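You operate a simulated robot arm through the tools that you are given. There is no shell and no other tool. Be economical: measure what you need, move in short steps, check, and stop when the job is done.

The job below is to be done with a simulated two-armed robot. You get a single attempt, and the scene is never put back.

## Task
Fasten job pad No 47 in the lever binder in place of the old one.
Fine: the old pad goes in the top tray by the aisle; the binder lever ends down.

Only the result counts: the job must be done as asked and must still hold three seconds after the hand-in. Knocking over, shifting, dropping, spilling or breaking anything else fails it.

## Robot
Two 7-joint arms with two-finger parallel grippers on one trunk, on a base that drives. Base frame: it is fixed to the floor where the robot stands at the start and does not move with it; the origin is under the middle of the robot, x ahead of it, y to its left, z up. Readings come in m, degrees, newtons and seconds.
The left shoulder is at the start at [0.05, 0.187, 1.085], the right one opposite. With the tool pointing down near the work surface each hand reaches from about 0.1 to 0.66 m from the robot's upright axis, wherever it stands, measured 20 degrees to its own side. Places, roughly: binder lever [0.6, 0, 0.8]; top tray by the aisle [0.7, 1.1, 1]; page of the lever binder [0.6, -0.1, 0.8]. Payload 3.43 kg a hand.
Tool frame (each hand has its own): the origin (TCP) lies between the finger pads and is the grasp point; the fingertips stand 0.03 m ahead of it; z points along the fingers, y is the line along which they close. Largest opening 0.094 m; finger width 0.028, thickness 0.01; the body of the gripper, 0.05 by 0.096 m, starts 0.055 m behind the TCP.
Orientation is that of the tool frame in the base frame, as a unit quaternion [x, y, z, w]. With the fingers straight down and closing along the base's y, the tool's x points along the base's -x, its y along +y and its z along -z.

## Interface
- The arms move only by the tool drive_tool. It takes "left_commands", "right_commands" or both (then of equal length, played together; a hand with none holds still); each is text: rows parted by semicolons, each of 7 numbers parted by spaces: the closure, from 0 (fully open) to 1 (shut), then the shift along the tool's x, y, z in m, then the turn, a rotation vector about the tool's x, y, z in degrees. In form: claw x y z rx ry rz; .... A call has 1 to 8 rows; each row is the pose to reach, as a shift and turn from the pose commanded when the call began, along the tool's axes at that moment. Rows are played at 5 a second. More than 0.05 m and 8.6 degrees between two rows, or a gripper value outside its range, and nothing of the call is played. A pose out of reach is approached as far as the arm can. The call stops where the force on the tool passes 40 N (or 10 N more than at its start, if that is more) or the arm is blocked; 0.2 s more then pass. Each finger travels about 0.153 m/s and halts on what it meets, pressing with about 33 N; the grip force reading is that of the motor and also rises with nothing between the fingers. The clock runs only during rows and for 0.2 s after the last one: add rows that repeat a pose to give the fingers time. The reply holds the time, the measured pose of the TCP, the force on the tool along the base axes, the opening and the grip force, in the units named above and with some noise, and new pictures: "show" is both (left out), scene, wrist or none (wrist: the cameras of the hands that moved).
- Cameras (640 x 400 px; columns grow to the right, rows downward): "scene" is now at [0.1439, 0.0035, 1.2501]; the picture's right is [-0.01, -1.00, 0.00], its down [-0.47, 0.01, -0.88] and it looks along [0.88, -0.01, -0.47] (base axes); focal length 281 px, centre (320, 200). "left" rides on the left gripper at [0.076, -0.014, -0.102] in its tool frame; the picture's right is [0.18, 0.98, 0.00], its down [-0.75, 0.14, -0.64] and it looks along [-0.63, 0.12, 0.77] (tool axes); focal length 243 px, centre (320, 200). "right" rides on the right gripper at [0.076, 0.014, -0.102] in its tool frame; the picture's right is [-0.18, 0.98, 0.00], its down [-0.75, -0.14, -0.64] and it looks along [-0.63, -0.12, 0.77] (tool axes); focal length 243 px, centre (320, 200). There is no depth. A picture from a camera that has moved, and an enlarged one, comes with that camera's place and axes in the base frame and with its lens. The place of the scene camera against the robot may be out by one fixed shift of up to 0.018 m in any direction.
- raise_lower(by): slides the trunk up (or, below 0, down) by that many m; the arms and the scene camera ride with it, the base frame stays. It gives what a move gives, with no picture.
- steer(legs): drives the robot by 1 to 6 legs, each [ahead, left, turn to the left] in m, m and degrees, along the robot's own axes; the way and the turn of a leg run together, so that a leg with both is an arc; at most 1.5 m and 180 degrees a leg. The arms and the cameras ride along, it lands a little off, and it stops where it bumps. It gives what a move gives, and a new picture of the scene camera.
- turn_head(pan, tilt): turns the head with the scene camera to pan (to the left, within 80 degrees either way) and tilt (down, from -29 to 69), counted from straight ahead of the robot. It gives what a move gives, and a new picture of the scene camera.
- inspect(camera, box): a new picture of the part [left, top, right, bottom] of that camera's present view, enlarged. It takes no simulated time.
- close_job(): hands the job in; it is judged then, once.

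Go step by step. Nothing tells you exact positions but the pictures and the camera data: compare them with the known pose of the tool, close in by small moves and look again before you grip or let go. The budget is 120 turns and 260 pictures, counting those below and the enlarged ones. Unless the task says otherwise, let go and move clear before handing in.

The tools are called after "Request:" as name(argument=value, ...) on one line, values as JSON. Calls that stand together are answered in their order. drive_tool: Moves the arms, as the interface text tells. Its arguments: {"type":"object","properties":{"left_commands":{"type":"string"},"right_commands":{"type":"string"},"show":{"type":"string","enum":["both","scene","wrist","none"]}},"required":[]} The other tools are called the same way: raise_lower (by) slides the trunk up or down; steer (legs) drives the base; turn_head (pan, tilt) turns the head that bears the scene camera; inspect (camera, box) takes an enlarged picture of a part of a camera's view; close_job () hands the job in.

At the start:

```text
time_s: 0.0
left_ee_pos: [0.3822, 0.1294, 1.0875]
left_tcp_rot: [0.0, 1.0, 0.0, 0.0]
left_ft_force: [-0.5, 0.4, 0.7]
left_opening: 0.0938
left_grip_force: 0.2
right_ee_pos: [0.3652, -0.1707, 1.1151]
right_tcp_rot: [0.001, 1.0, 0.0, 0.0]
right_ft_force: [0.4, -0.3, 0.8]
right_opening: 0.0941
right_grip_force: 0.0
trunk travel left (down, up): [-0.3, 0.132]
robot x, y, heading: [0.0016, 0.0015, -0.1]
head pan, tilt: [-0.7, 28.3]
```

scene: 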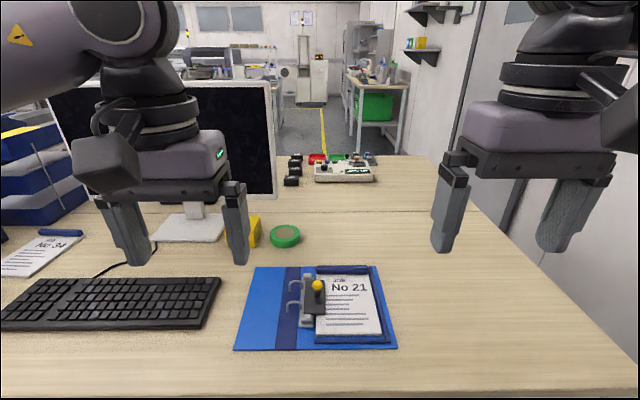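
right: 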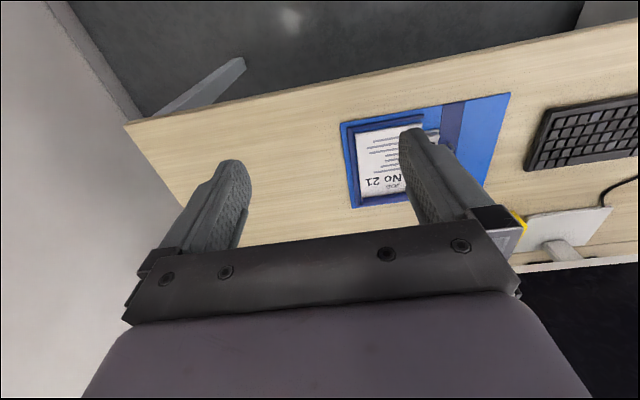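
left: 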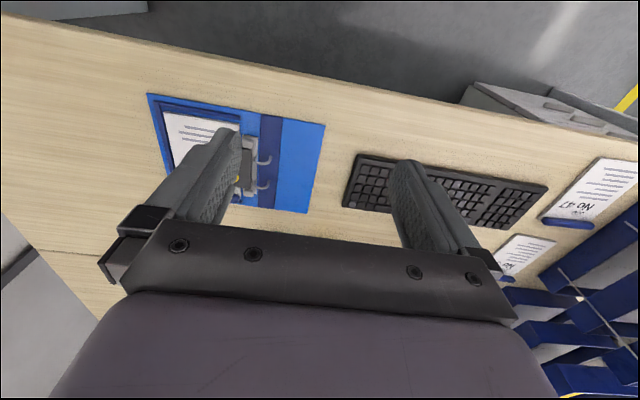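

I see the lever binder ahead with pad No 21 and other pads (No 34, No 47) to the left near blue trays. I'll look closer at the binder and to the left.

Request:
inspect(camera="scene", box=[220, 240, 420, 365])

Request:
turn_head(pan=50, tilt=28)

```text
3.20 times, centred on (320, 302) of scene
camera zoom: at [0.1439, 0.0035, 1.2501], right [-0.01, -1.0, 0.0], down [-0.47, 0.01, -0.88], along [0.88, -0.01, -0.47], focal length 900 px, centre (320, -128)
```

zoom: 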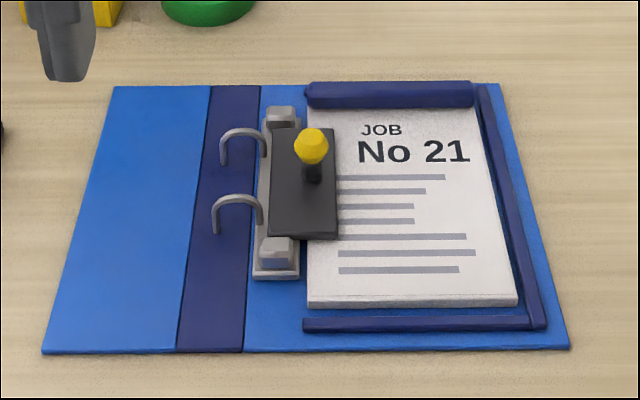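

```text
time_s: 1.2
left_ee_pos: [0.3823, 0.1306, 1.0871]
left_tcp_rot: [-0.001, 1.0, 0.0, 0.001]
left_ft_force: [0.6, -0.5, 0.2]
left_opening: 0.0939
left_grip_force: 0.0
right_ee_pos: [0.3649, -0.1707, 1.1148]
right_tcp_rot: [0.002, 1.0, 0.001, 0.001]
right_ft_force: [0.5, -0.5, -0.3]
right_opening: 0.0938
right_grip_force: 0.0
trunk travel left (down, up): [-0.3, 0.132]
robot x, y, heading: [-0.0001, -0.0005, 0.0]
head pan, tilt: [50.0, 28.0]
camera scene: at [0.1115, 0.0743, 1.2507], right [0.77, -0.64, 0.0], down [-0.3, -0.36, -0.88], along [0.57, 0.68, -0.47], focal length 281 px, centre (320, 200)
```

scene: 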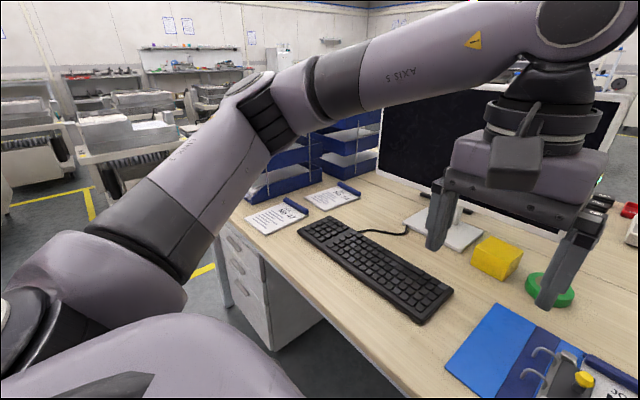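

The pads and two tray stacks are at the left. I'll enlarge this region.

Request:
inspect(camera="scene", box=[220, 90, 400, 240])

Request:
inspect(camera="left", box=[440, 120, 640, 400])

Request:
inspect(camera="left", box=[140, 80, 340, 220])

```text
2.67 times, centred on (310, 165) of scene
camera zoom: at [0.1115, 0.0743, 1.2507], right [0.77, -0.64, 0.0], down [-0.3, -0.36, -0.88], along [0.57, 0.68, -0.47], focal length 750 px, centre (347, 293)
```

zoom: 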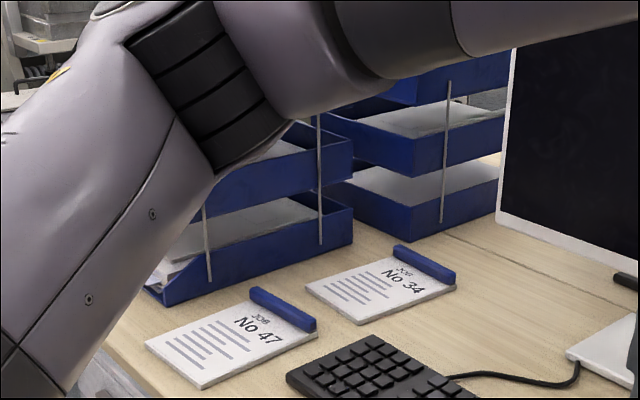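

```text
1.43 times, centred on (540, 260) of left
camera zoom: at [0.3074, 0.1164, 1.1898], right [-0.19, 0.98, 0.0], down [0.75, 0.14, 0.64], along [0.63, 0.12, -0.77], focal length 347 px, centre (6, 114)
```

zoom: 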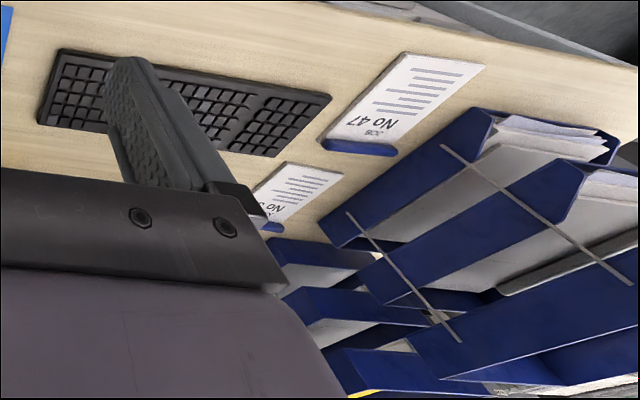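

```text
2.86 times, centred on (240, 150) of left
camera zoom: at [0.3074, 0.1164, 1.1898], right [-0.19, 0.98, 0.0], down [0.75, 0.14, 0.64], along [0.63, 0.12, -0.77], focal length 693 px, centre (549, 343)
```

zoom: 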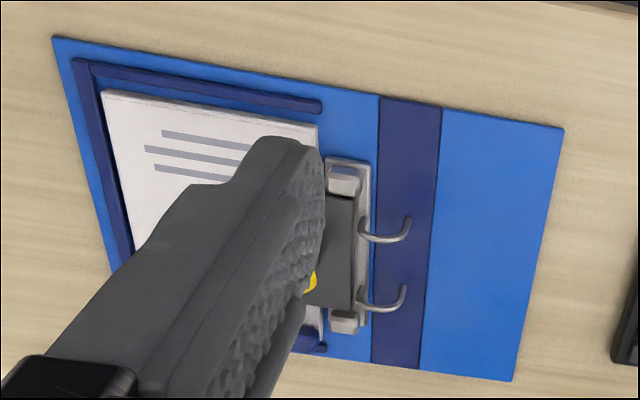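

The binder lies at about x 0.50–0.68, y 0.08 to −0.13, with the knob near (0.58, 0.005). Pad No 47 lies in the same orientation near (0.59, 0.79). I'll face the head forward, move slightly ahead and yaw the right hand so its fingers close along x.

Request:
turn_head(pan=0, tilt=42)

Request:
steer(legs=[[0.06, 0, 0]])

Request:
drive_tool(right_commands="0 0 0 0 0 0 -8.5; 0 0 0 0 0 0 -17; 0 0 0 0 0 0 -25.5; 0 0 0 0 0 0 -34; 0 0 0 0 0 0 -42.5; 0 0 0 0 0 0 -51; 0 0 0 0 0 0 -59.5; 0 0 0 0 0 0 -68", show="wrist")

```text
time_s: 2.4
left_ee_pos: [0.3828, 0.1311, 1.0884]
left_tcp_rot: [-0.001, 1.0, 0.0, 0.0]
left_ft_force: [-0.8, -0.1, -0.4]
left_opening: 0.0943
left_grip_force: 0.0
right_ee_pos: [0.3649, -0.172, 1.1146]
right_tcp_rot: [0.001, 1.0, 0.001, 0.0]
right_ft_force: [-0.7, 0.0, -0.5]
right_opening: 0.094
right_grip_force: 0.1
trunk travel left (down, up): [-0.3, 0.132]
robot x, y, heading: [-0.002, 0.0009, -0.1]
head pan, tilt: [0.0, 42.0]
camera scene: at [0.1364, 0.0046, 1.2292], right [0.0, -1.0, 0.0], down [-0.67, 0.0, -0.74], along [0.74, 0.0, -0.67], focal length 281 px, centre (320, 200)
```

scene: 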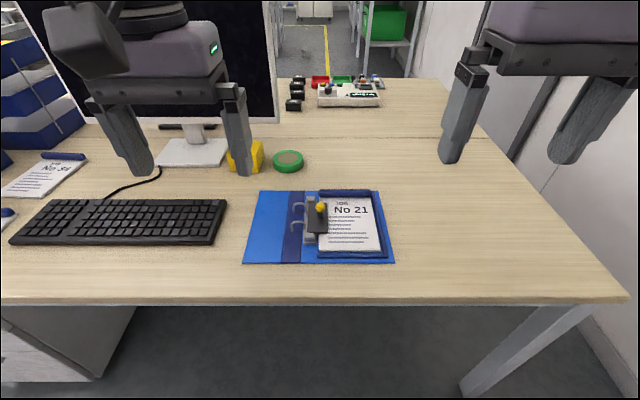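

```text
time_s: 3.3
left_ee_pos: [0.4416, 0.1317, 1.0879]
left_tcp_rot: [0.0, 1.0, 0.0, 0.001]
left_ft_force: [0.6, -0.1, 0.5]
left_opening: 0.0937
left_grip_force: 0.1
right_ee_pos: [0.4253, -0.1716, 1.1137]
right_tcp_rot: [0.001, 1.0, 0.0, 0.0]
right_ft_force: [-0.5, 0.3, 0.8]
right_opening: 0.0942
right_grip_force: 0.0
trunk travel left (down, up): [-0.3, 0.132]
robot x, y, heading: [0.0625, 0.0006, -0.2]
head pan, tilt: [0.0, 42.0]
camera scene: at [0.1964, 0.0044, 1.2291], right [0.0, -1.0, 0.0], down [-0.67, 0.0, -0.74], along [0.74, 0.0, -0.67], focal length 281 px, centre (320, 200)
```

scene: 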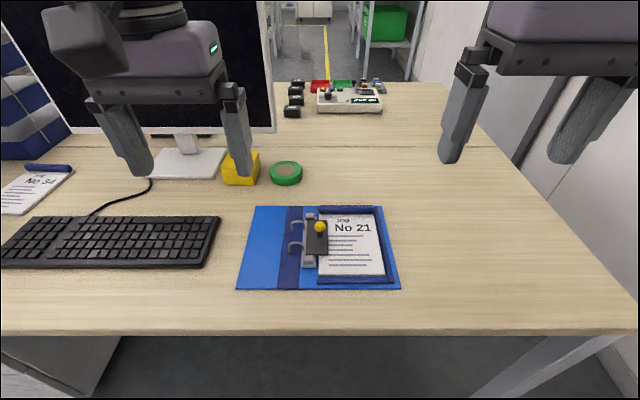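

```text
time_s: 5.1
left_ee_pos: [0.4422, 0.1299, 1.0885]
left_tcp_rot: [0.0, 1.0, 0.0, 0.0]
left_ft_force: [-0.2, -0.3, 0.2]
left_opening: 0.0939
left_grip_force: 0.1
right_ee_pos: [0.4246, -0.1699, 1.1146]
right_tcp_rot: [-0.558, 0.83, 0.0, 0.001]
right_ft_force: [0.1, 0.3, 0.1]
right_opening: 0.0941
right_grip_force: 0.0
trunk travel left (down, up): [-0.3, 0.132]
robot x, y, heading: [0.0601, 0.0076, 0.0]
head pan, tilt: [0.0, 42.0]
camera right: at [0.381, -0.2375, 1.2179], right [-0.84, 0.54, 0.0], down [0.41, 0.64, 0.64], along [0.35, 0.54, -0.77], focal length 243 px, centre (320, 200)
```

right: 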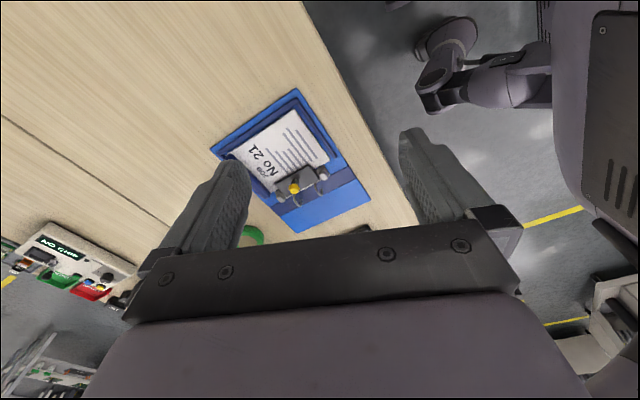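

The yaw works. Now I finish it and move above the knob at about z 0.95.

Request:
drive_tool(right_commands="0 -0.027 -0.01 0.01 0 0 -4; 0 -0.054 -0.02 0.02 0 0 -8; 0 -0.081 -0.03 0.04 0 0 -12; 0 -0.108 -0.04 0.06 0 0 -16; 0 -0.136 -0.051 0.085 0 0 -20; 0 -0.163 -0.061 0.11 0 0 -22; 0 -0.19 -0.071 0.135 0 0 -22; 0 -0.217 -0.081 0.16 0 0 -22")

```text
time_s: 6.9
left_ee_pos: [0.4421, 0.1298, 1.0878]
left_tcp_rot: [0.0, 1.0, 0.0, 0.0]
left_ft_force: [0.5, -0.8, 0.4]
left_opening: 0.0941
left_grip_force: 0.2
right_ee_pos: [0.3875, -0.0484, 1.0423]
right_tcp_rot: [-0.706, 0.709, 0.001, 0.0]
right_ft_force: [-0.4, 0.4, -0.5]
right_opening: 0.094
right_grip_force: 0.0
right hand out of reach, approached as far as the arm can: row 1, 2, 3, 4, 5, 6, 7, 8
trunk travel left (down, up): [-0.3, 0.132]
robot x, y, heading: [0.0598, 0.0023, -0.1]
head pan, tilt: [0.0, 42.0]
camera scene: at [0.1958, 0.0038, 1.2292], right [0.0, -1.0, 0.0], down [-0.67, 0.0, -0.74], along [0.74, 0.0, -0.67], focal length 281 px, centre (320, 200)
camera right: at [0.3722, -0.1244, 1.1464], right [-0.98, 0.19, 0.0], down [0.14, 0.75, 0.64], along [0.12, 0.63, -0.77], focal length 243 px, centre (320, 200)
```

scene: 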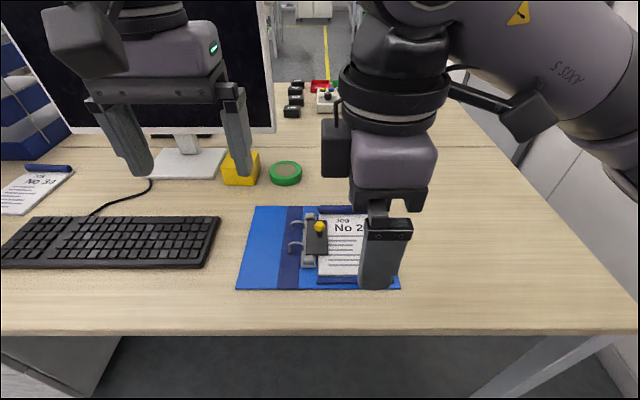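
right: 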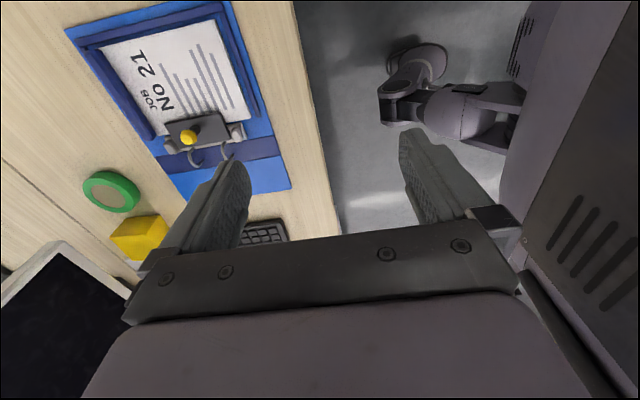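

The arm lagged short of the goal. I'll test moving down and ahead from here.

Request:
drive_tool(right_commands="0 0 0 0.03 0 0 0; 0 0 -0.03 0.06 0 0 0; 0 0 -0.06 0.08 0 0 0; 0 0 -0.1 0.08 0 0 0; 0 0 -0.14 0.08 0 0 0", show="scene")

```text
time_s: 8.1
left_ee_pos: [0.4414, 0.1304, 1.0876]
left_tcp_rot: [-0.001, 1.0, 0.0, 0.0]
left_ft_force: [-0.3, -0.4, -0.1]
left_opening: 0.0942
left_grip_force: 0.0
right_ee_pos: [0.3856, -0.0441, 1.0138]
right_tcp_rot: [-0.706, 0.708, 0.0, 0.001]
right_ft_force: [0.4, -0.1, -0.2]
right_opening: 0.094
right_grip_force: 0.3
right hand out of reach, approached as far as the arm can: row 2, 3, 4, 5
trunk travel left (down, up): [-0.3, 0.132]
robot x, y, heading: [0.0592, 0.0042, -0.1]
head pan, tilt: [0.0, 42.0]
camera scene: at [0.1957, 0.0044, 1.2292], right [0.0, -1.0, 0.0], down [-0.67, 0.0, -0.74], along [0.74, 0.0, -0.67], focal length 281 px, centre (320, 200)
```

scene: 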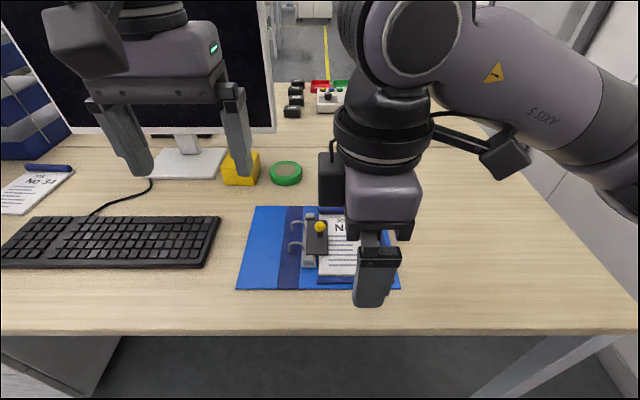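

This yaw direction seems joint-limited when reaching ahead. I'll back off and turn the hand the other way.

Request:
drive_tool(right_commands="0 0.02 0 -0.02 0 0 8.5; 0 0.04 0 -0.04 0 0 17; 0 0.06 0 -0.06 0 0 25.5; 0 0.08 0 -0.08 0 0 34; 0 0.1 0 -0.1 0 0 42.5; 0 0.12 0 -0.1 0 0 51; 0 0.12 0 -0.1 0 0 59.5; 0 0.12 0 -0.1 0 0 68", show="none")

Request:
drive_tool(right_commands="0 0 0 0 0 0 8.5; 0 0 0 0 0 0 17; 0 0 0 0 0 0 25.5; 0 0 0 0 0 0 34; 0 0 0 0 0 0 42.5; 0 0 0 0 0 0 51; 0 0 0 0 0 0 59.5; 0 0 0 0 0 0 68", show="none")

Request:
drive_tool(right_commands="0 0 0 0 0 0 8.5; 0 0 0 0 0 0 17; 0 0 0 0 0 0 25.5; 0 0 0 0 0 0 34; 0 0 0 0 0 0 42.5; 0 0 0 0 0 0 44", show="wrist")

```text
time_s: 9.9
left_ee_pos: [0.4417, 0.1305, 1.0875]
left_tcp_rot: [0.0, 1.0, 0.0, 0.0]
left_ft_force: [0.2, 0.2, -0.2]
left_opening: 0.094
left_grip_force: 0.1
right_ee_pos: [0.3841, -0.1663, 1.1148]
right_tcp_rot: [-0.188, 0.982, 0.0, 0.0]
right_ft_force: [-0.1, -1.2, -0.1]
right_opening: 0.0942
right_grip_force: 0.0
trunk travel left (down, up): [-0.3, 0.132]
robot x, y, heading: [0.0595, -0.0007, -0.0]
head pan, tilt: [0.0, 42.0]
```

```text
time_s: 11.7
left_ee_pos: [0.4426, 0.1306, 1.0877]
left_tcp_rot: [0.0, 1.0, 0.0, 0.0]
left_ft_force: [-0.3, 0.0, 0.1]
left_opening: 0.0939
left_grip_force: 0.1
right_ee_pos: [0.3845, -0.166, 1.1153]
right_tcp_rot: [0.393, 0.92, 0.0, 0.0]
right_ft_force: [0.5, 0.1, 0.2]
right_opening: 0.0937
right_grip_force: 0.0
trunk travel left (down, up): [-0.3, 0.132]
robot x, y, heading: [0.0593, -0.0011, 0.2]
head pan, tilt: [0.0, 42.0]
```

```text
time_s: 13.1
left_ee_pos: [0.4415, 0.1293, 1.0878]
left_tcp_rot: [0.0, 1.0, 0.0, 0.0]
left_ft_force: [0.7, 0.3, -0.2]
left_opening: 0.0941
left_grip_force: 0.1
right_ee_pos: [0.3837, -0.1663, 1.1157]
right_tcp_rot: [0.708, 0.706, 0.0, -0.001]
right_ft_force: [-0.2, 0.2, 0.2]
right_opening: 0.0941
right_grip_force: 0.1
trunk travel left (down, up): [-0.3, 0.132]
robot x, y, heading: [0.0585, 0.003, 0.1]
head pan, tilt: [0.0, 42.0]
camera right: at [0.3972, -0.0907, 1.219], right [0.98, -0.19, 0.0], down [-0.14, -0.75, 0.64], along [-0.12, -0.63, -0.77], focal length 243 px, centre (320, 200)
```

right: 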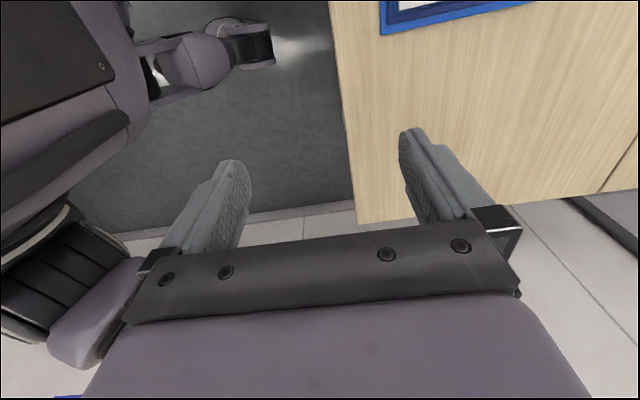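

Now tool x = +y and tool y = +x. I move above the knob.

Request:
drive_tool(right_commands="0 0.01 0.04 0.01 0 0 0; 0 0.02 0.08 0.02 0 0 0; 0 0.035 0.12 0.035 0 0 0; 0 0.055 0.15 0.055 0 0 0; 0 0.08 0.175 0.08 0 0 0; 0 0.11 0.198 0.1 0 0 0; 0 0.14 0.198 0.13 0 0 0; 0 0.166 0.198 0.165 0 0 0")

```text
time_s: 14.9
left_ee_pos: [0.4418, 0.1314, 1.0871]
left_tcp_rot: [-0.001, 1.0, 0.0, -0.001]
left_ft_force: [-0.1, -0.2, -0.5]
left_opening: 0.094
left_grip_force: 0.1
right_ee_pos: [0.5853, -0.0029, 0.9518]
right_tcp_rot: [0.707, 0.707, 0.001, -0.001]
right_ft_force: [-0.1, -0.5, 0.7]
right_opening: 0.094
right_grip_force: 0.0
trunk travel left (down, up): [-0.3, 0.132]
robot x, y, heading: [0.0601, -0.0016, 0.1]
head pan, tilt: [0.0, 42.0]
camera scene: at [0.1959, 0.0047, 1.2292], right [0.0, -1.0, 0.0], down [-0.67, 0.0, -0.74], along [0.74, 0.0, -0.67], focal length 281 px, centre (320, 200)
camera right: at [0.5986, 0.0733, 1.0542], right [0.98, -0.19, 0.0], down [-0.14, -0.75, 0.64], along [-0.12, -0.63, -0.77], focal length 243 px, centre (320, 200)
```

scene: 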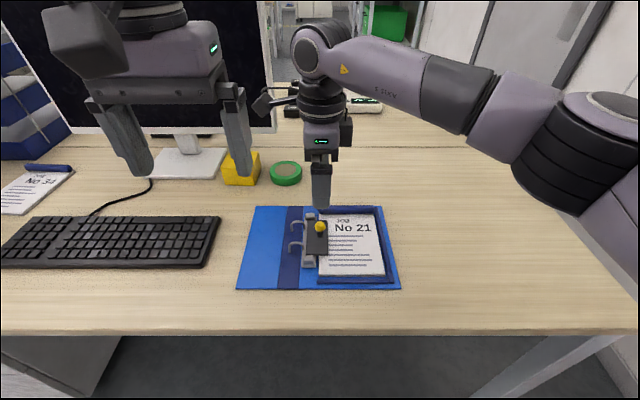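
right: 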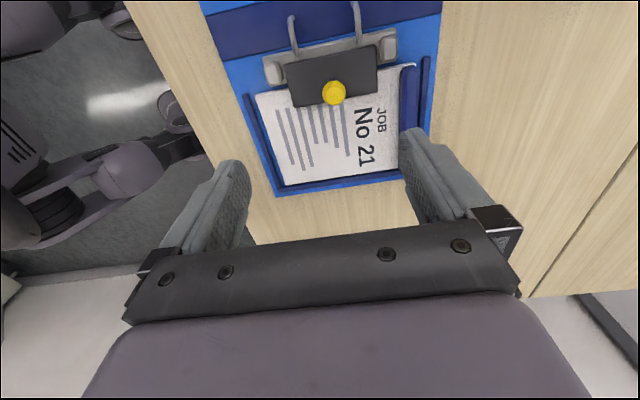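

By the wrist camera the knob is near (0.598, 0.003). I'll enlarge to understand the lever.

Request:
inspect(camera="right", box=[200, 0, 460, 200])

Request:
inspect(camera="scene", box=[270, 190, 370, 290])

```text
2.00 times, centred on (330, 100) of right
camera zoom: at [0.5986, 0.0733, 1.0542], right [0.98, -0.19, 0.0], down [-0.14, -0.75, 0.64], along [-0.12, -0.63, -0.77], focal length 485 px, centre (300, 400)
```

zoom: 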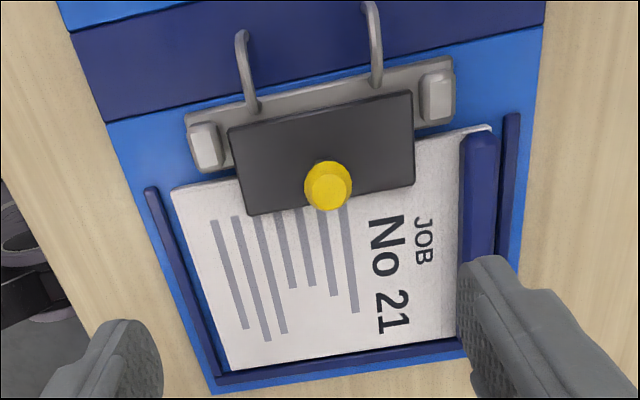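

```text
4.00 times, centred on (320, 240) of scene
camera zoom: at [0.1959, 0.0047, 1.2292], right [0.0, -1.0, 0.0], down [-0.67, 0.0, -0.74], along [0.74, 0.0, -0.67], focal length 1125 px, centre (320, 40)
```

zoom: 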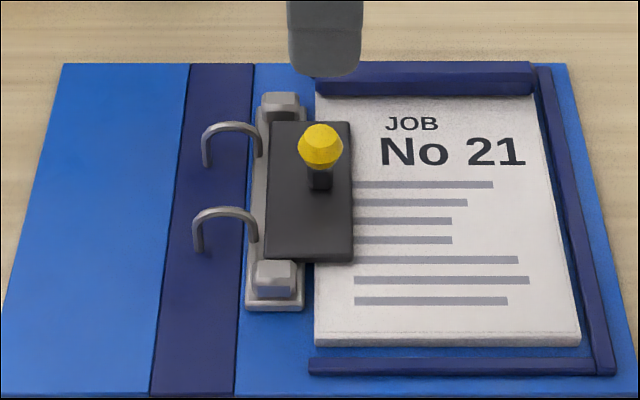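

The pad sits in a frame with ridges on the near, right and far sides; the lever plate hinges along x at the metal strip. I descend toward the knob with correction.

Request:
drive_tool(right_commands="0 0.006 0.012 0.03 0 0 0; 0 0.006 0.012 0.07 0 0 0")

Request:
inspect(camera="scene", box=[270, 170, 370, 270])

```text
time_s: 15.5
left_ee_pos: [0.4418, 0.1297, 1.0875]
left_tcp_rot: [0.0, 1.0, 0.0, -0.001]
left_ft_force: [0.7, -0.4, -0.1]
left_opening: 0.0941
left_grip_force: 0.1
right_ee_pos: [0.5976, 0.004, 0.8804]
right_tcp_rot: [0.708, 0.707, 0.001, -0.001]
right_ft_force: [0.4, 0.0, -0.8]
right_opening: 0.094
right_grip_force: 0.1
trunk travel left (down, up): [-0.3, 0.132]
robot x, y, heading: [0.0578, 0.0025, -0.0]
head pan, tilt: [0.0, 42.0]
camera scene: at [0.1959, 0.0044, 1.2292], right [0.0, -1.0, 0.0], down [-0.67, 0.0, -0.74], along [0.74, 0.0, -0.67], focal length 281 px, centre (320, 200)
camera right: at [0.6108, 0.0783, 0.9843], right [0.98, -0.19, 0.0], down [-0.14, -0.75, 0.64], along [-0.12, -0.63, -0.77], focal length 243 px, centre (320, 200)
```

scene: 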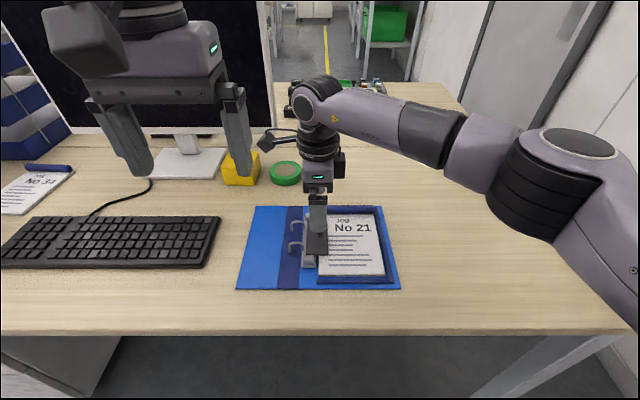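
right: 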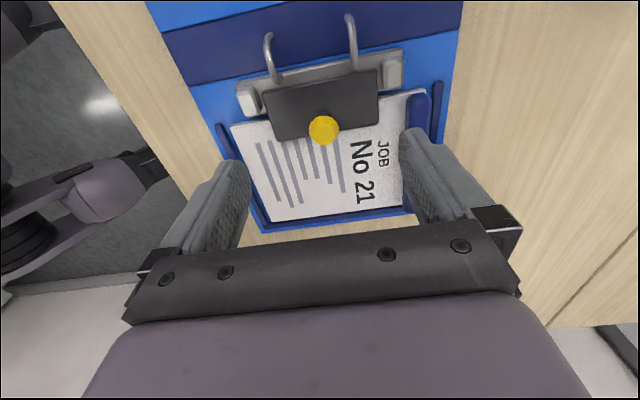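

```text
4.00 times, centred on (320, 220) of scene
camera zoom: at [0.1959, 0.0044, 1.2292], right [0.0, -1.0, 0.0], down [-0.67, 0.0, -0.74], along [0.74, 0.0, -0.67], focal length 1125 px, centre (320, 120)
```

zoom: 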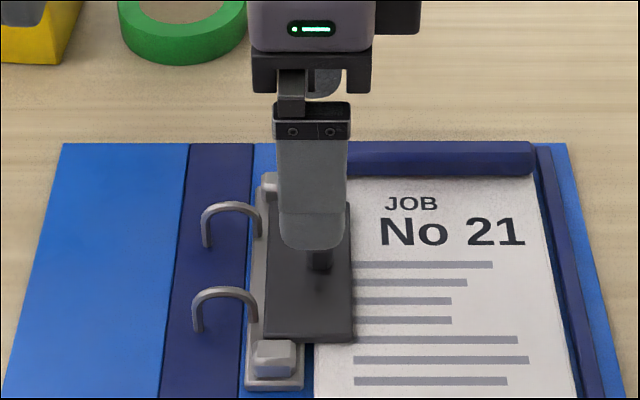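

Triangulated knob: (0.599, 0.002, 0.809). I descend to TCP z ≈ 0.826 and close on it.

Request:
drive_tool(right_commands="0 -0.002 0.001 0.03 0 0 0; 0 -0.002 0.001 0.054 0 0 0; 0.3 -0.002 0.001 0.054 0 0 0; 0.6 -0.002 0.001 0.054 0 0 0; 0.9 -0.002 0.001 0.054 0 0 0; 0.9 -0.002 0.001 0.054 0 0 0")

Request:
inspect(camera="scene", box=[270, 170, 370, 270])

```text
time_s: 16.9
left_ee_pos: [0.4435, 0.1305, 1.0884]
left_tcp_rot: [-0.001, 1.0, 0.001, -0.001]
left_ft_force: [-0.8, 0.1, 0.3]
left_opening: 0.0939
left_grip_force: 0.1
right_ee_pos: [0.599, 0.0016, 0.8276]
right_tcp_rot: [0.708, 0.706, 0.002, 0.002]
right_ft_force: [16.0, 3.3, -1.4]
right_opening: 0.023
right_grip_force: 45.2
trunk travel left (down, up): [-0.3, 0.132]
robot x, y, heading: [0.062, 0.0042, 0.1]
head pan, tilt: [0.0, 42.0]
camera scene: at [0.1972, 0.0048, 1.229], right [0.0, -1.0, 0.0], down [-0.67, 0.0, -0.74], along [0.74, 0.0, -0.67], focal length 281 px, centre (320, 200)
camera right: at [0.6128, 0.0772, 0.9312], right [0.98, -0.19, 0.0], down [-0.15, -0.75, 0.64], along [-0.12, -0.63, -0.77], focal length 243 px, centre (320, 200)
```

scene: 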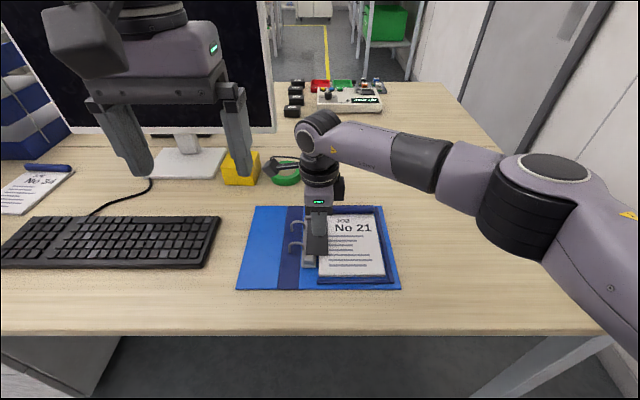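
right: 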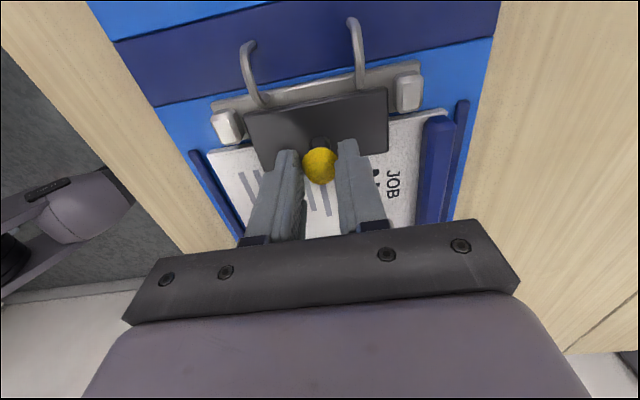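

```text
4.00 times, centred on (320, 220) of scene
camera zoom: at [0.1972, 0.0048, 1.229], right [0.0, -1.0, 0.0], down [-0.67, 0.0, -0.74], along [0.74, 0.0, -0.67], focal length 1125 px, centre (320, 120)
```

zoom: 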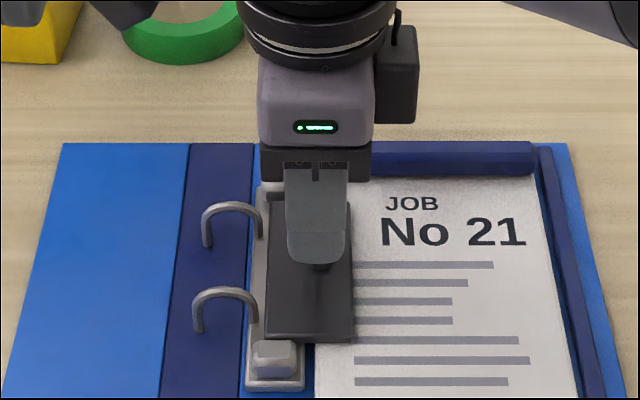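

Knob is held (opening 0.023). The hinge is near y 0.027, z 0.78; I swing the knob along its arc, about 45° first.

Request:
drive_tool(right_commands="0.9 0.002 0 -0.003 0 0 0; 0.9 0.0055 0 -0.0045 0 0 0; 0.9 0.0085 0 -0.0055 0 0 0; 0.9 0.013 0 -0.0075 0 0 0; 0.9 0.0177 0 -0.0085 0 0 0; 0.9 0.0225 0 -0.009 0 0 0; 0.9 0.0277 0 -0.009 0 0 0")

Request:
inspect(camera="scene", box=[270, 170, 370, 270])

```text
time_s: 18.5
left_ee_pos: [0.4422, 0.128, 1.0898]
left_tcp_rot: [0.0, 1.0, 0.001, 0.0]
left_ft_force: [0.4, -0.3, -0.4]
left_opening: 0.0942
left_grip_force: 0.1
right_ee_pos: [0.6003, 0.0234, 0.8381]
right_tcp_rot: [0.71, 0.704, 0.001, 0.006]
right_ft_force: [10.2, -27.1, 7.0]
right_opening: 0.0232
right_grip_force: 44.9
trunk travel left (down, up): [-0.3, 0.132]
robot x, y, heading: [0.0593, 0.0024, -0.0]
head pan, tilt: [0.0, 42.0]
camera scene: at [0.1959, 0.0023, 1.2295], right [0.0, -1.0, 0.0], down [-0.67, 0.0, -0.74], along [0.74, 0.0, -0.67], focal length 281 px, centre (320, 200)
camera right: at [0.6127, 0.0999, 0.9401], right [0.98, -0.19, 0.01], down [-0.15, -0.75, 0.65], along [-0.12, -0.64, -0.76], focal length 243 px, centre (320, 200)
```

scene: 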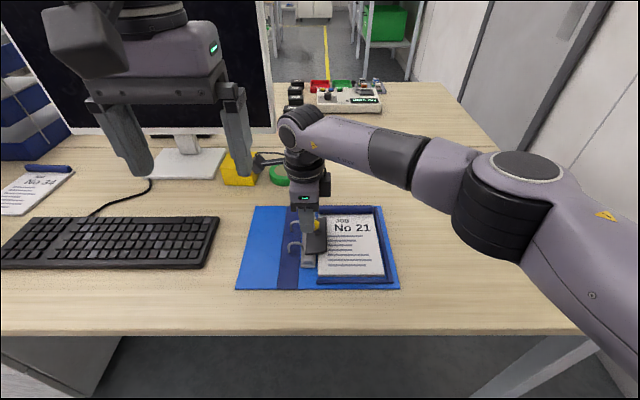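
right: 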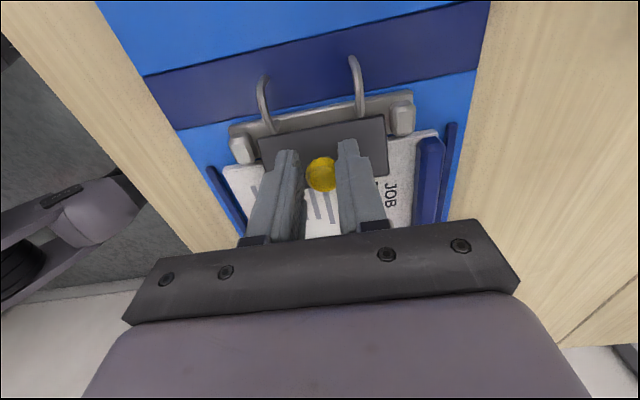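

```text
4.00 times, centred on (320, 220) of scene
camera zoom: at [0.1959, 0.0023, 1.2295], right [0.0, -1.0, 0.0], down [-0.67, 0.0, -0.74], along [0.74, 0.0, -0.67], focal length 1125 px, centre (320, 120)
```

zoom: 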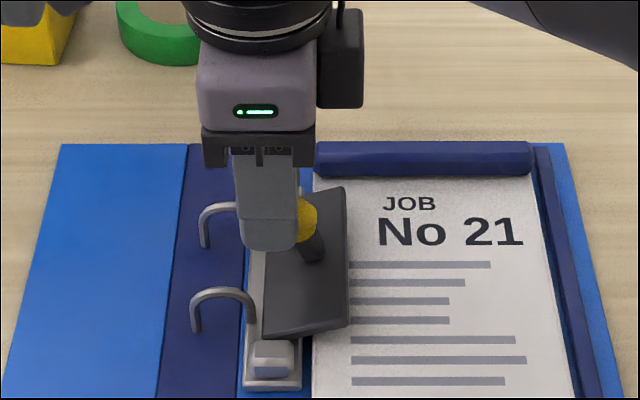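

The lever has swung about 30° but the knob is sliding to the finger edge, so the arc needs more lift. I raise and ease sideways.

Request:
drive_tool(right_commands="0.9 -0.003 0 -0.003 0 0 0; 0.9 -0.005 0 -0.006 0 0 0; 0.9 -0.005 0 -0.008 0 0 0; 0.9 -0.005 0 -0.008 0 0 0")

Request:
inspect(camera="scene", box=[270, 170, 370, 270])

```text
time_s: 19.5
left_ee_pos: [0.4433, 0.1314, 1.087]
left_tcp_rot: [-0.001, 1.0, -0.002, 0.0]
left_ft_force: [0.4, -0.5, 0.3]
left_opening: 0.0939
left_grip_force: 0.0
right_ee_pos: [0.5996, 0.0232, 0.8374]
right_tcp_rot: [0.709, 0.705, 0.0, 0.005]
right_ft_force: [12.5, 4.5, -17.5]
right_opening: 0.0233
right_grip_force: 44.9
trunk travel left (down, up): [-0.3, 0.132]
robot x, y, heading: [0.0564, 0.0011, 0.2]
head pan, tilt: [0.0, 42.0]
stopped in row 4 (right hand): the force on the tool passed its limit (the readings are from after the stop); the commanded pose is now the measured one
camera scene: at [0.1984, 0.0056, 1.2289], right [0.0, -1.0, 0.0], down [-0.67, 0.0, -0.74], along [0.74, 0.0, -0.67], focal length 281 px, centre (320, 200)
camera right: at [0.6129, 0.0995, 0.9407], right [0.98, -0.19, 0.01], down [-0.15, -0.75, 0.64], along [-0.12, -0.63, -0.76], focal length 243 px, centre (320, 200)
```

scene: 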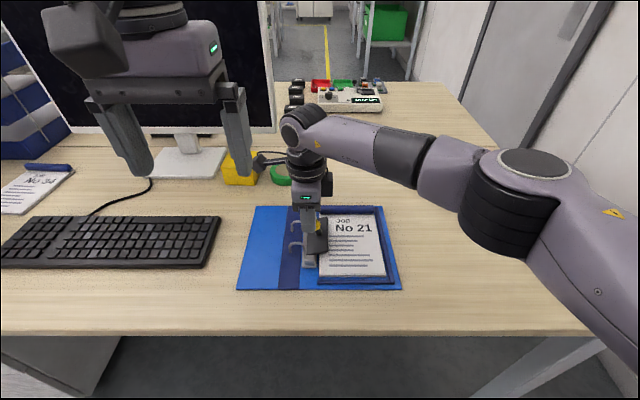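
right: 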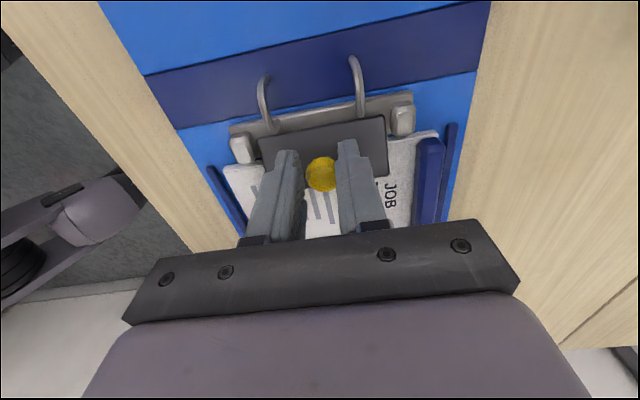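

```text
4.00 times, centred on (320, 220) of scene
camera zoom: at [0.1984, 0.0056, 1.2289], right [0.0, -1.0, 0.0], down [-0.67, 0.0, -0.74], along [0.74, 0.0, -0.67], focal length 1125 px, centre (320, 120)
```

zoom: 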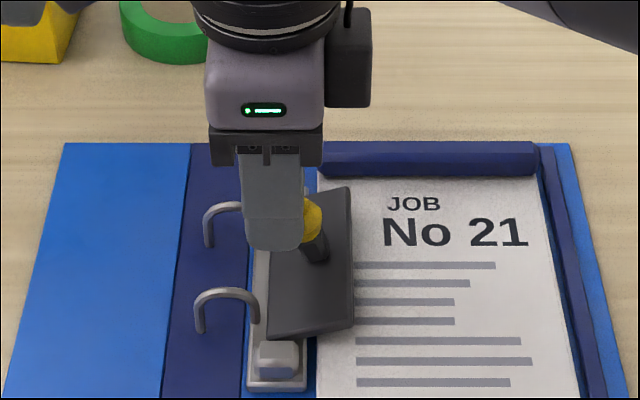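

The fingertips seem to jam against the tilted plate. I release and lift to see whether the lever stays by itself.

Request:
drive_tool(right_commands="0.7 0 0 0 0 0 0; 0.5 0 0 0 0 0 0; 0.5 0 0 -0.03 0 0 0; 0.5 0 0 -0.06 0 0 0", show="wrist")

Request:
inspect(camera="scene", box=[270, 170, 370, 270])

```text
time_s: 20.5
left_ee_pos: [0.4409, 0.1305, 1.088]
left_tcp_rot: [-0.001, 1.0, -0.001, 0.0]
left_ft_force: [0.1, 0.4, 0.1]
left_opening: 0.0942
left_grip_force: 0.1
right_ee_pos: [0.5977, 0.0237, 0.9]
right_tcp_rot: [0.708, 0.706, 0.001, 0.002]
right_ft_force: [0.8, -0.1, 0.1]
right_opening: 0.0471
right_grip_force: 0.1
trunk travel left (down, up): [-0.3, 0.132]
robot x, y, heading: [0.0554, -0.0002, -0.0]
head pan, tilt: [0.0, 42.0]
camera right: at [0.6103, 0.1004, 1.0041], right [0.98, -0.19, 0.0], down [-0.15, -0.75, 0.64], along [-0.12, -0.63, -0.76], focal length 243 px, centre (320, 200)
```

right: 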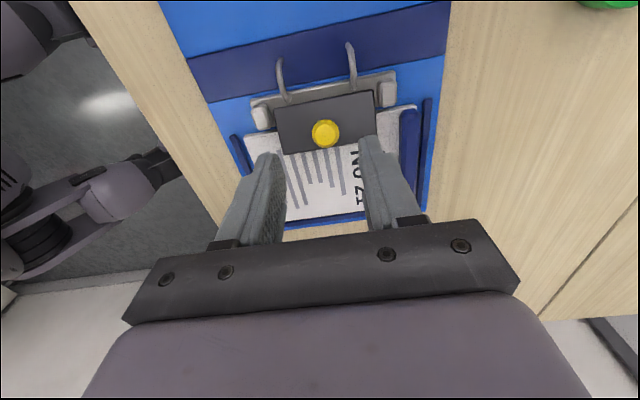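

```text
4.00 times, centred on (320, 220) of scene
camera zoom: at [0.1957, 0.0047, 1.2292], right [0.0, -1.0, 0.0], down [-0.67, 0.0, -0.74], along [0.74, 0.0, -0.67], focal length 1125 px, centre (320, 120)
```

zoom: 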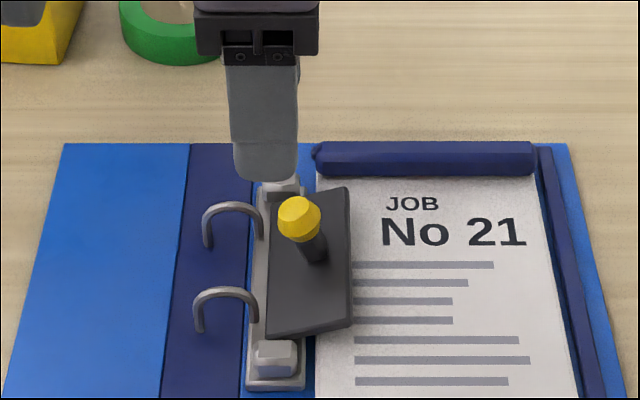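

The lever stays at about 25° on its own. I'll close the fingers and push the plate's raised right edge from the right side toward +y.

Request:
drive_tool(right_commands="0.6 -0.035 0 0 0 0 0; 0.8 -0.07 0 0 0 0 0; 1 -0.07 0 0.03 0 0 0; 1 -0.07 0 0.06 0 0 0; 1 -0.07 0 0.081 0 0 0; 1 -0.055 0 0.081 0 0 0", show="wrist")

Request:
inspect(camera="scene", box=[270, 170, 370, 270])

```text
time_s: 21.9
left_ee_pos: [0.4419, 0.1306, 1.0866]
left_tcp_rot: [-0.001, 1.0, 0.0, -0.001]
left_ft_force: [-0.5, -0.8, 0.1]
left_opening: 0.0942
left_grip_force: 0.1
right_ee_pos: [0.5971, -0.0295, 0.8195]
right_tcp_rot: [0.708, 0.706, 0.0, 0.003]
right_ft_force: [0.1, 0.4, -0.1]
right_opening: 0.0
right_grip_force: 32.7
trunk travel left (down, up): [-0.3, 0.132]
robot x, y, heading: [0.0625, 0.0018, -0.1]
head pan, tilt: [0.0, 42.0]
camera right: at [0.6109, 0.0456, 0.9233], right [0.98, -0.19, 0.01], down [-0.15, -0.75, 0.64], along [-0.12, -0.63, -0.76], focal length 243 px, centre (320, 200)
```

right: 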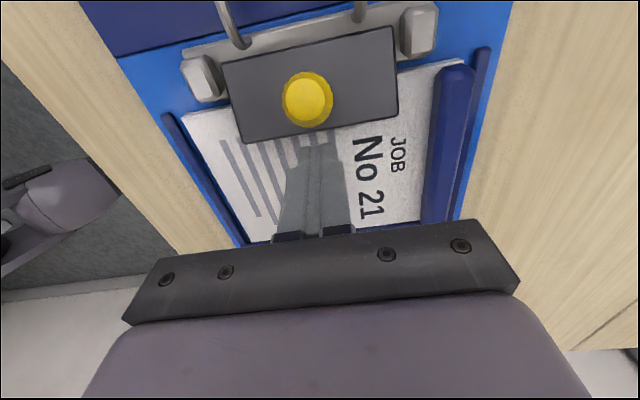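

```text
4.00 times, centred on (320, 220) of scene
camera zoom: at [0.1959, 0.0049, 1.2292], right [0.0, -1.0, 0.0], down [-0.67, 0.0, -0.74], along [0.74, 0.0, -0.67], focal length 1125 px, centre (320, 120)
```

zoom: 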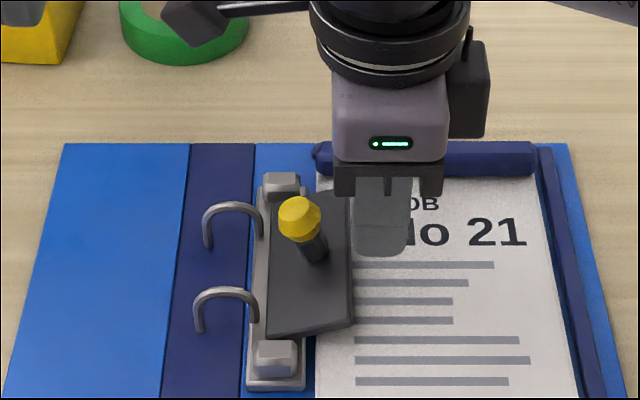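

The closed fingers stand beside the plate edge, with room above the paper. I push toward +y.

Request:
drive_tool(right_commands="1 0.008 0 0 0 0 0; 1 0.014 0 0 0 0 0; 1 0.02 0 0 0 0 0; 1 0.026 0 -0.003 0 0 0; 1 0.032 0 -0.006 0 0 0; 1 0.038 0 -0.009 0 0 0; 1 0.044 0 -0.012 0 0 0", show="wrist")

Request:
inspect(camera="scene", box=[270, 170, 370, 270])

```text
time_s: 23.2
left_ee_pos: [0.4403, 0.1298, 1.0891]
left_tcp_rot: [0.001, 1.0, 0.0, 0.002]
left_ft_force: [-0.8, 0.3, 0.0]
left_opening: 0.0941
left_grip_force: 0.0
right_ee_pos: [0.5991, 0.0011, 0.833]
right_tcp_rot: [0.711, 0.703, -0.001, 0.007]
right_ft_force: [-6.8, -6.1, 12.2]
right_opening: 0.0002
right_grip_force: 32.8
trunk travel left (down, up): [-0.3, 0.132]
robot x, y, heading: [0.0561, -0.0013, -0.2]
head pan, tilt: [0.0, 42.0]
stopped in row 6 (right hand): the force on the tool passed its limit (the readings are from after the stop); the commanded pose is now the measured one
camera right: at [0.6117, 0.0773, 0.9358], right [0.98, -0.19, 0.01], down [-0.15, -0.74, 0.65], along [-0.12, -0.64, -0.76], focal length 243 px, centre (320, 200)
```

right: 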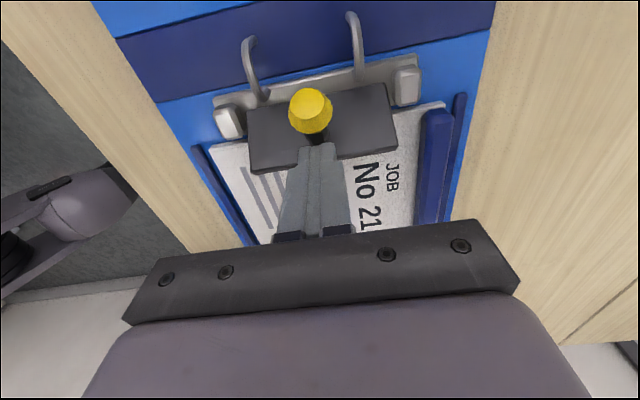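

```text
4.00 times, centred on (320, 220) of scene
camera zoom: at [0.1941, 0.0039, 1.2293], right [0.0, -1.0, 0.0], down [-0.67, 0.0, -0.74], along [0.74, 0.0, -0.67], focal length 1125 px, centre (320, 120)
```

zoom: 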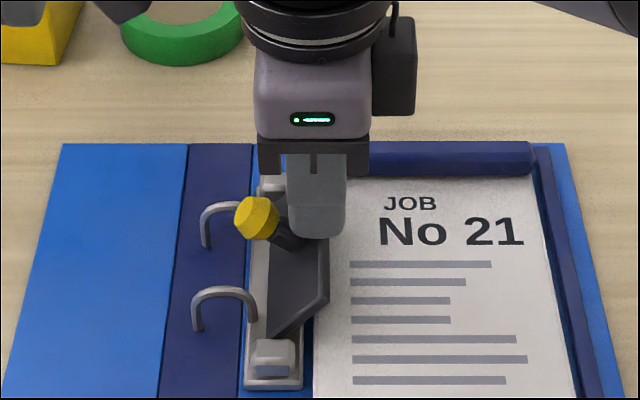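

The lever is now around 50°, but the fingertips slid over the plate edge onto its top. I back off and push again from lower, beneath the edge.

Request:
drive_tool(right_commands="1 -0.005 0 -0.02 0 0 0; 1 -0.03 0 -0.02 0 0 0; 1 -0.045 0 0 0 0 0; 1 -0.045 0 0.015 0 0 0; 1 -0.045 0 0.016 0 0 0", show="wrist")

Request:
inspect(camera="scene", box=[270, 170, 370, 270])

```text
time_s: 24.4
left_ee_pos: [0.4406, 0.1301, 1.0877]
left_tcp_rot: [0.0, 1.0, 0.0, 0.0]
left_ft_force: [-0.2, -0.3, 0.8]
left_opening: 0.0941
left_grip_force: 0.1
right_ee_pos: [0.5988, -0.0426, 0.8153]
right_tcp_rot: [0.71, 0.704, 0.0, 0.007]
right_ft_force: [-0.3, -0.1, 0.0]
right_opening: 0.0
right_grip_force: 33.4
trunk travel left (down, up): [-0.3, 0.132]
robot x, y, heading: [0.0582, 0.0001, -0.1]
head pan, tilt: [0.0, 42.0]
camera right: at [0.6121, 0.0331, 0.9179], right [0.98, -0.19, 0.01], down [-0.15, -0.74, 0.65], along [-0.12, -0.64, -0.76], focal length 243 px, centre (320, 200)
```

right: 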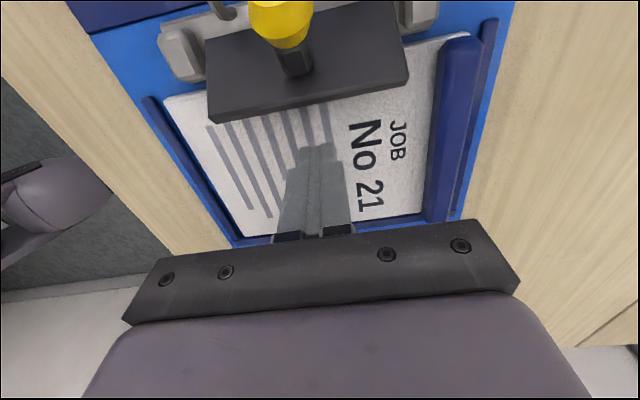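

```text
4.00 times, centred on (320, 220) of scene
camera zoom: at [0.1959, 0.0043, 1.2292], right [0.0, -1.0, 0.0], down [-0.67, 0.0, -0.74], along [0.74, 0.0, -0.67], focal length 1125 px, centre (320, 120)
```

zoom: 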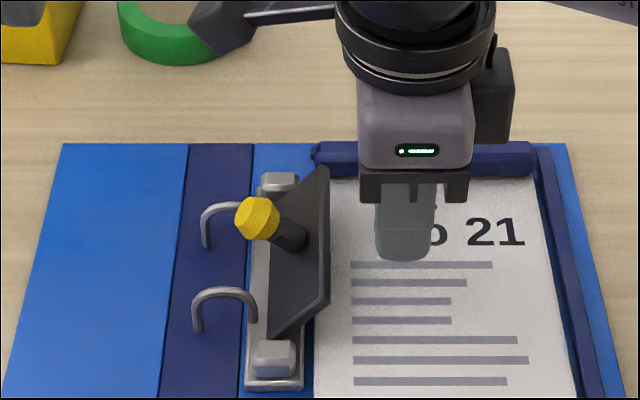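

The lever holds at ~50°. Pushing from here under the edge.

Request:
drive_tool(right_commands="1 0.02 0 0 0 0 0; 1 0.032 0 0 0 0 0; 1 0.038 0 0 0 0 0; 1 0.044 0 0 0 0 0; 1 0.05 0 0 0 0 0; 1 0.055 0 -0.004 0 0 0; 1 0.06 0 -0.008 0 0 0", show="wrist")

Request:
inspect(camera="scene", box=[270, 170, 370, 270])

```text
time_s: 25.8
left_ee_pos: [0.4416, 0.129, 1.0879]
left_tcp_rot: [0.001, 1.0, 0.0, 0.002]
left_ft_force: [0.4, -0.5, 0.5]
left_opening: 0.0938
left_grip_force: 0.0
right_ee_pos: [0.6028, -0.0044, 0.8139]
right_tcp_rot: [0.716, 0.698, -0.012, 0.013]
right_ft_force: [-2.6, -7.8, 1.1]
right_opening: 0.0
right_grip_force: 33.0
trunk travel left (down, up): [-0.3, 0.132]
robot x, y, heading: [0.0576, -0.0042, -0.4]
head pan, tilt: [0.0, 42.0]
stopped in row 6 (right hand): the force on the tool passed its limit (the readings are from after the stop); the commanded pose is now the measured one
camera right: at [0.6168, 0.0755, 0.9147], right [0.98, -0.21, 0.01], down [-0.16, -0.73, 0.67], along [-0.13, -0.66, -0.74], focal length 243 px, centre (320, 200)
```

right: 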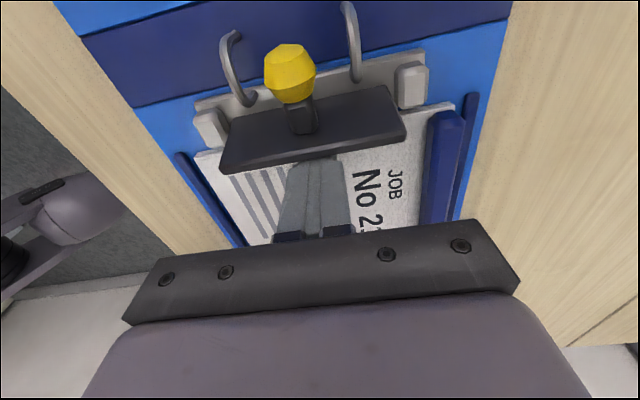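

```text
4.00 times, centred on (320, 220) of scene
camera zoom: at [0.1953, 0.0035, 1.2293], right [0.0, -1.0, 0.0], down [-0.67, 0.0, -0.74], along [0.74, 0.0, -0.67], focal length 1125 px, centre (320, 120)
```

zoom: 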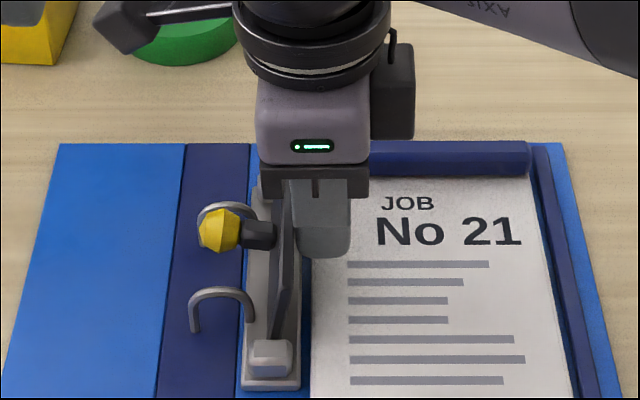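

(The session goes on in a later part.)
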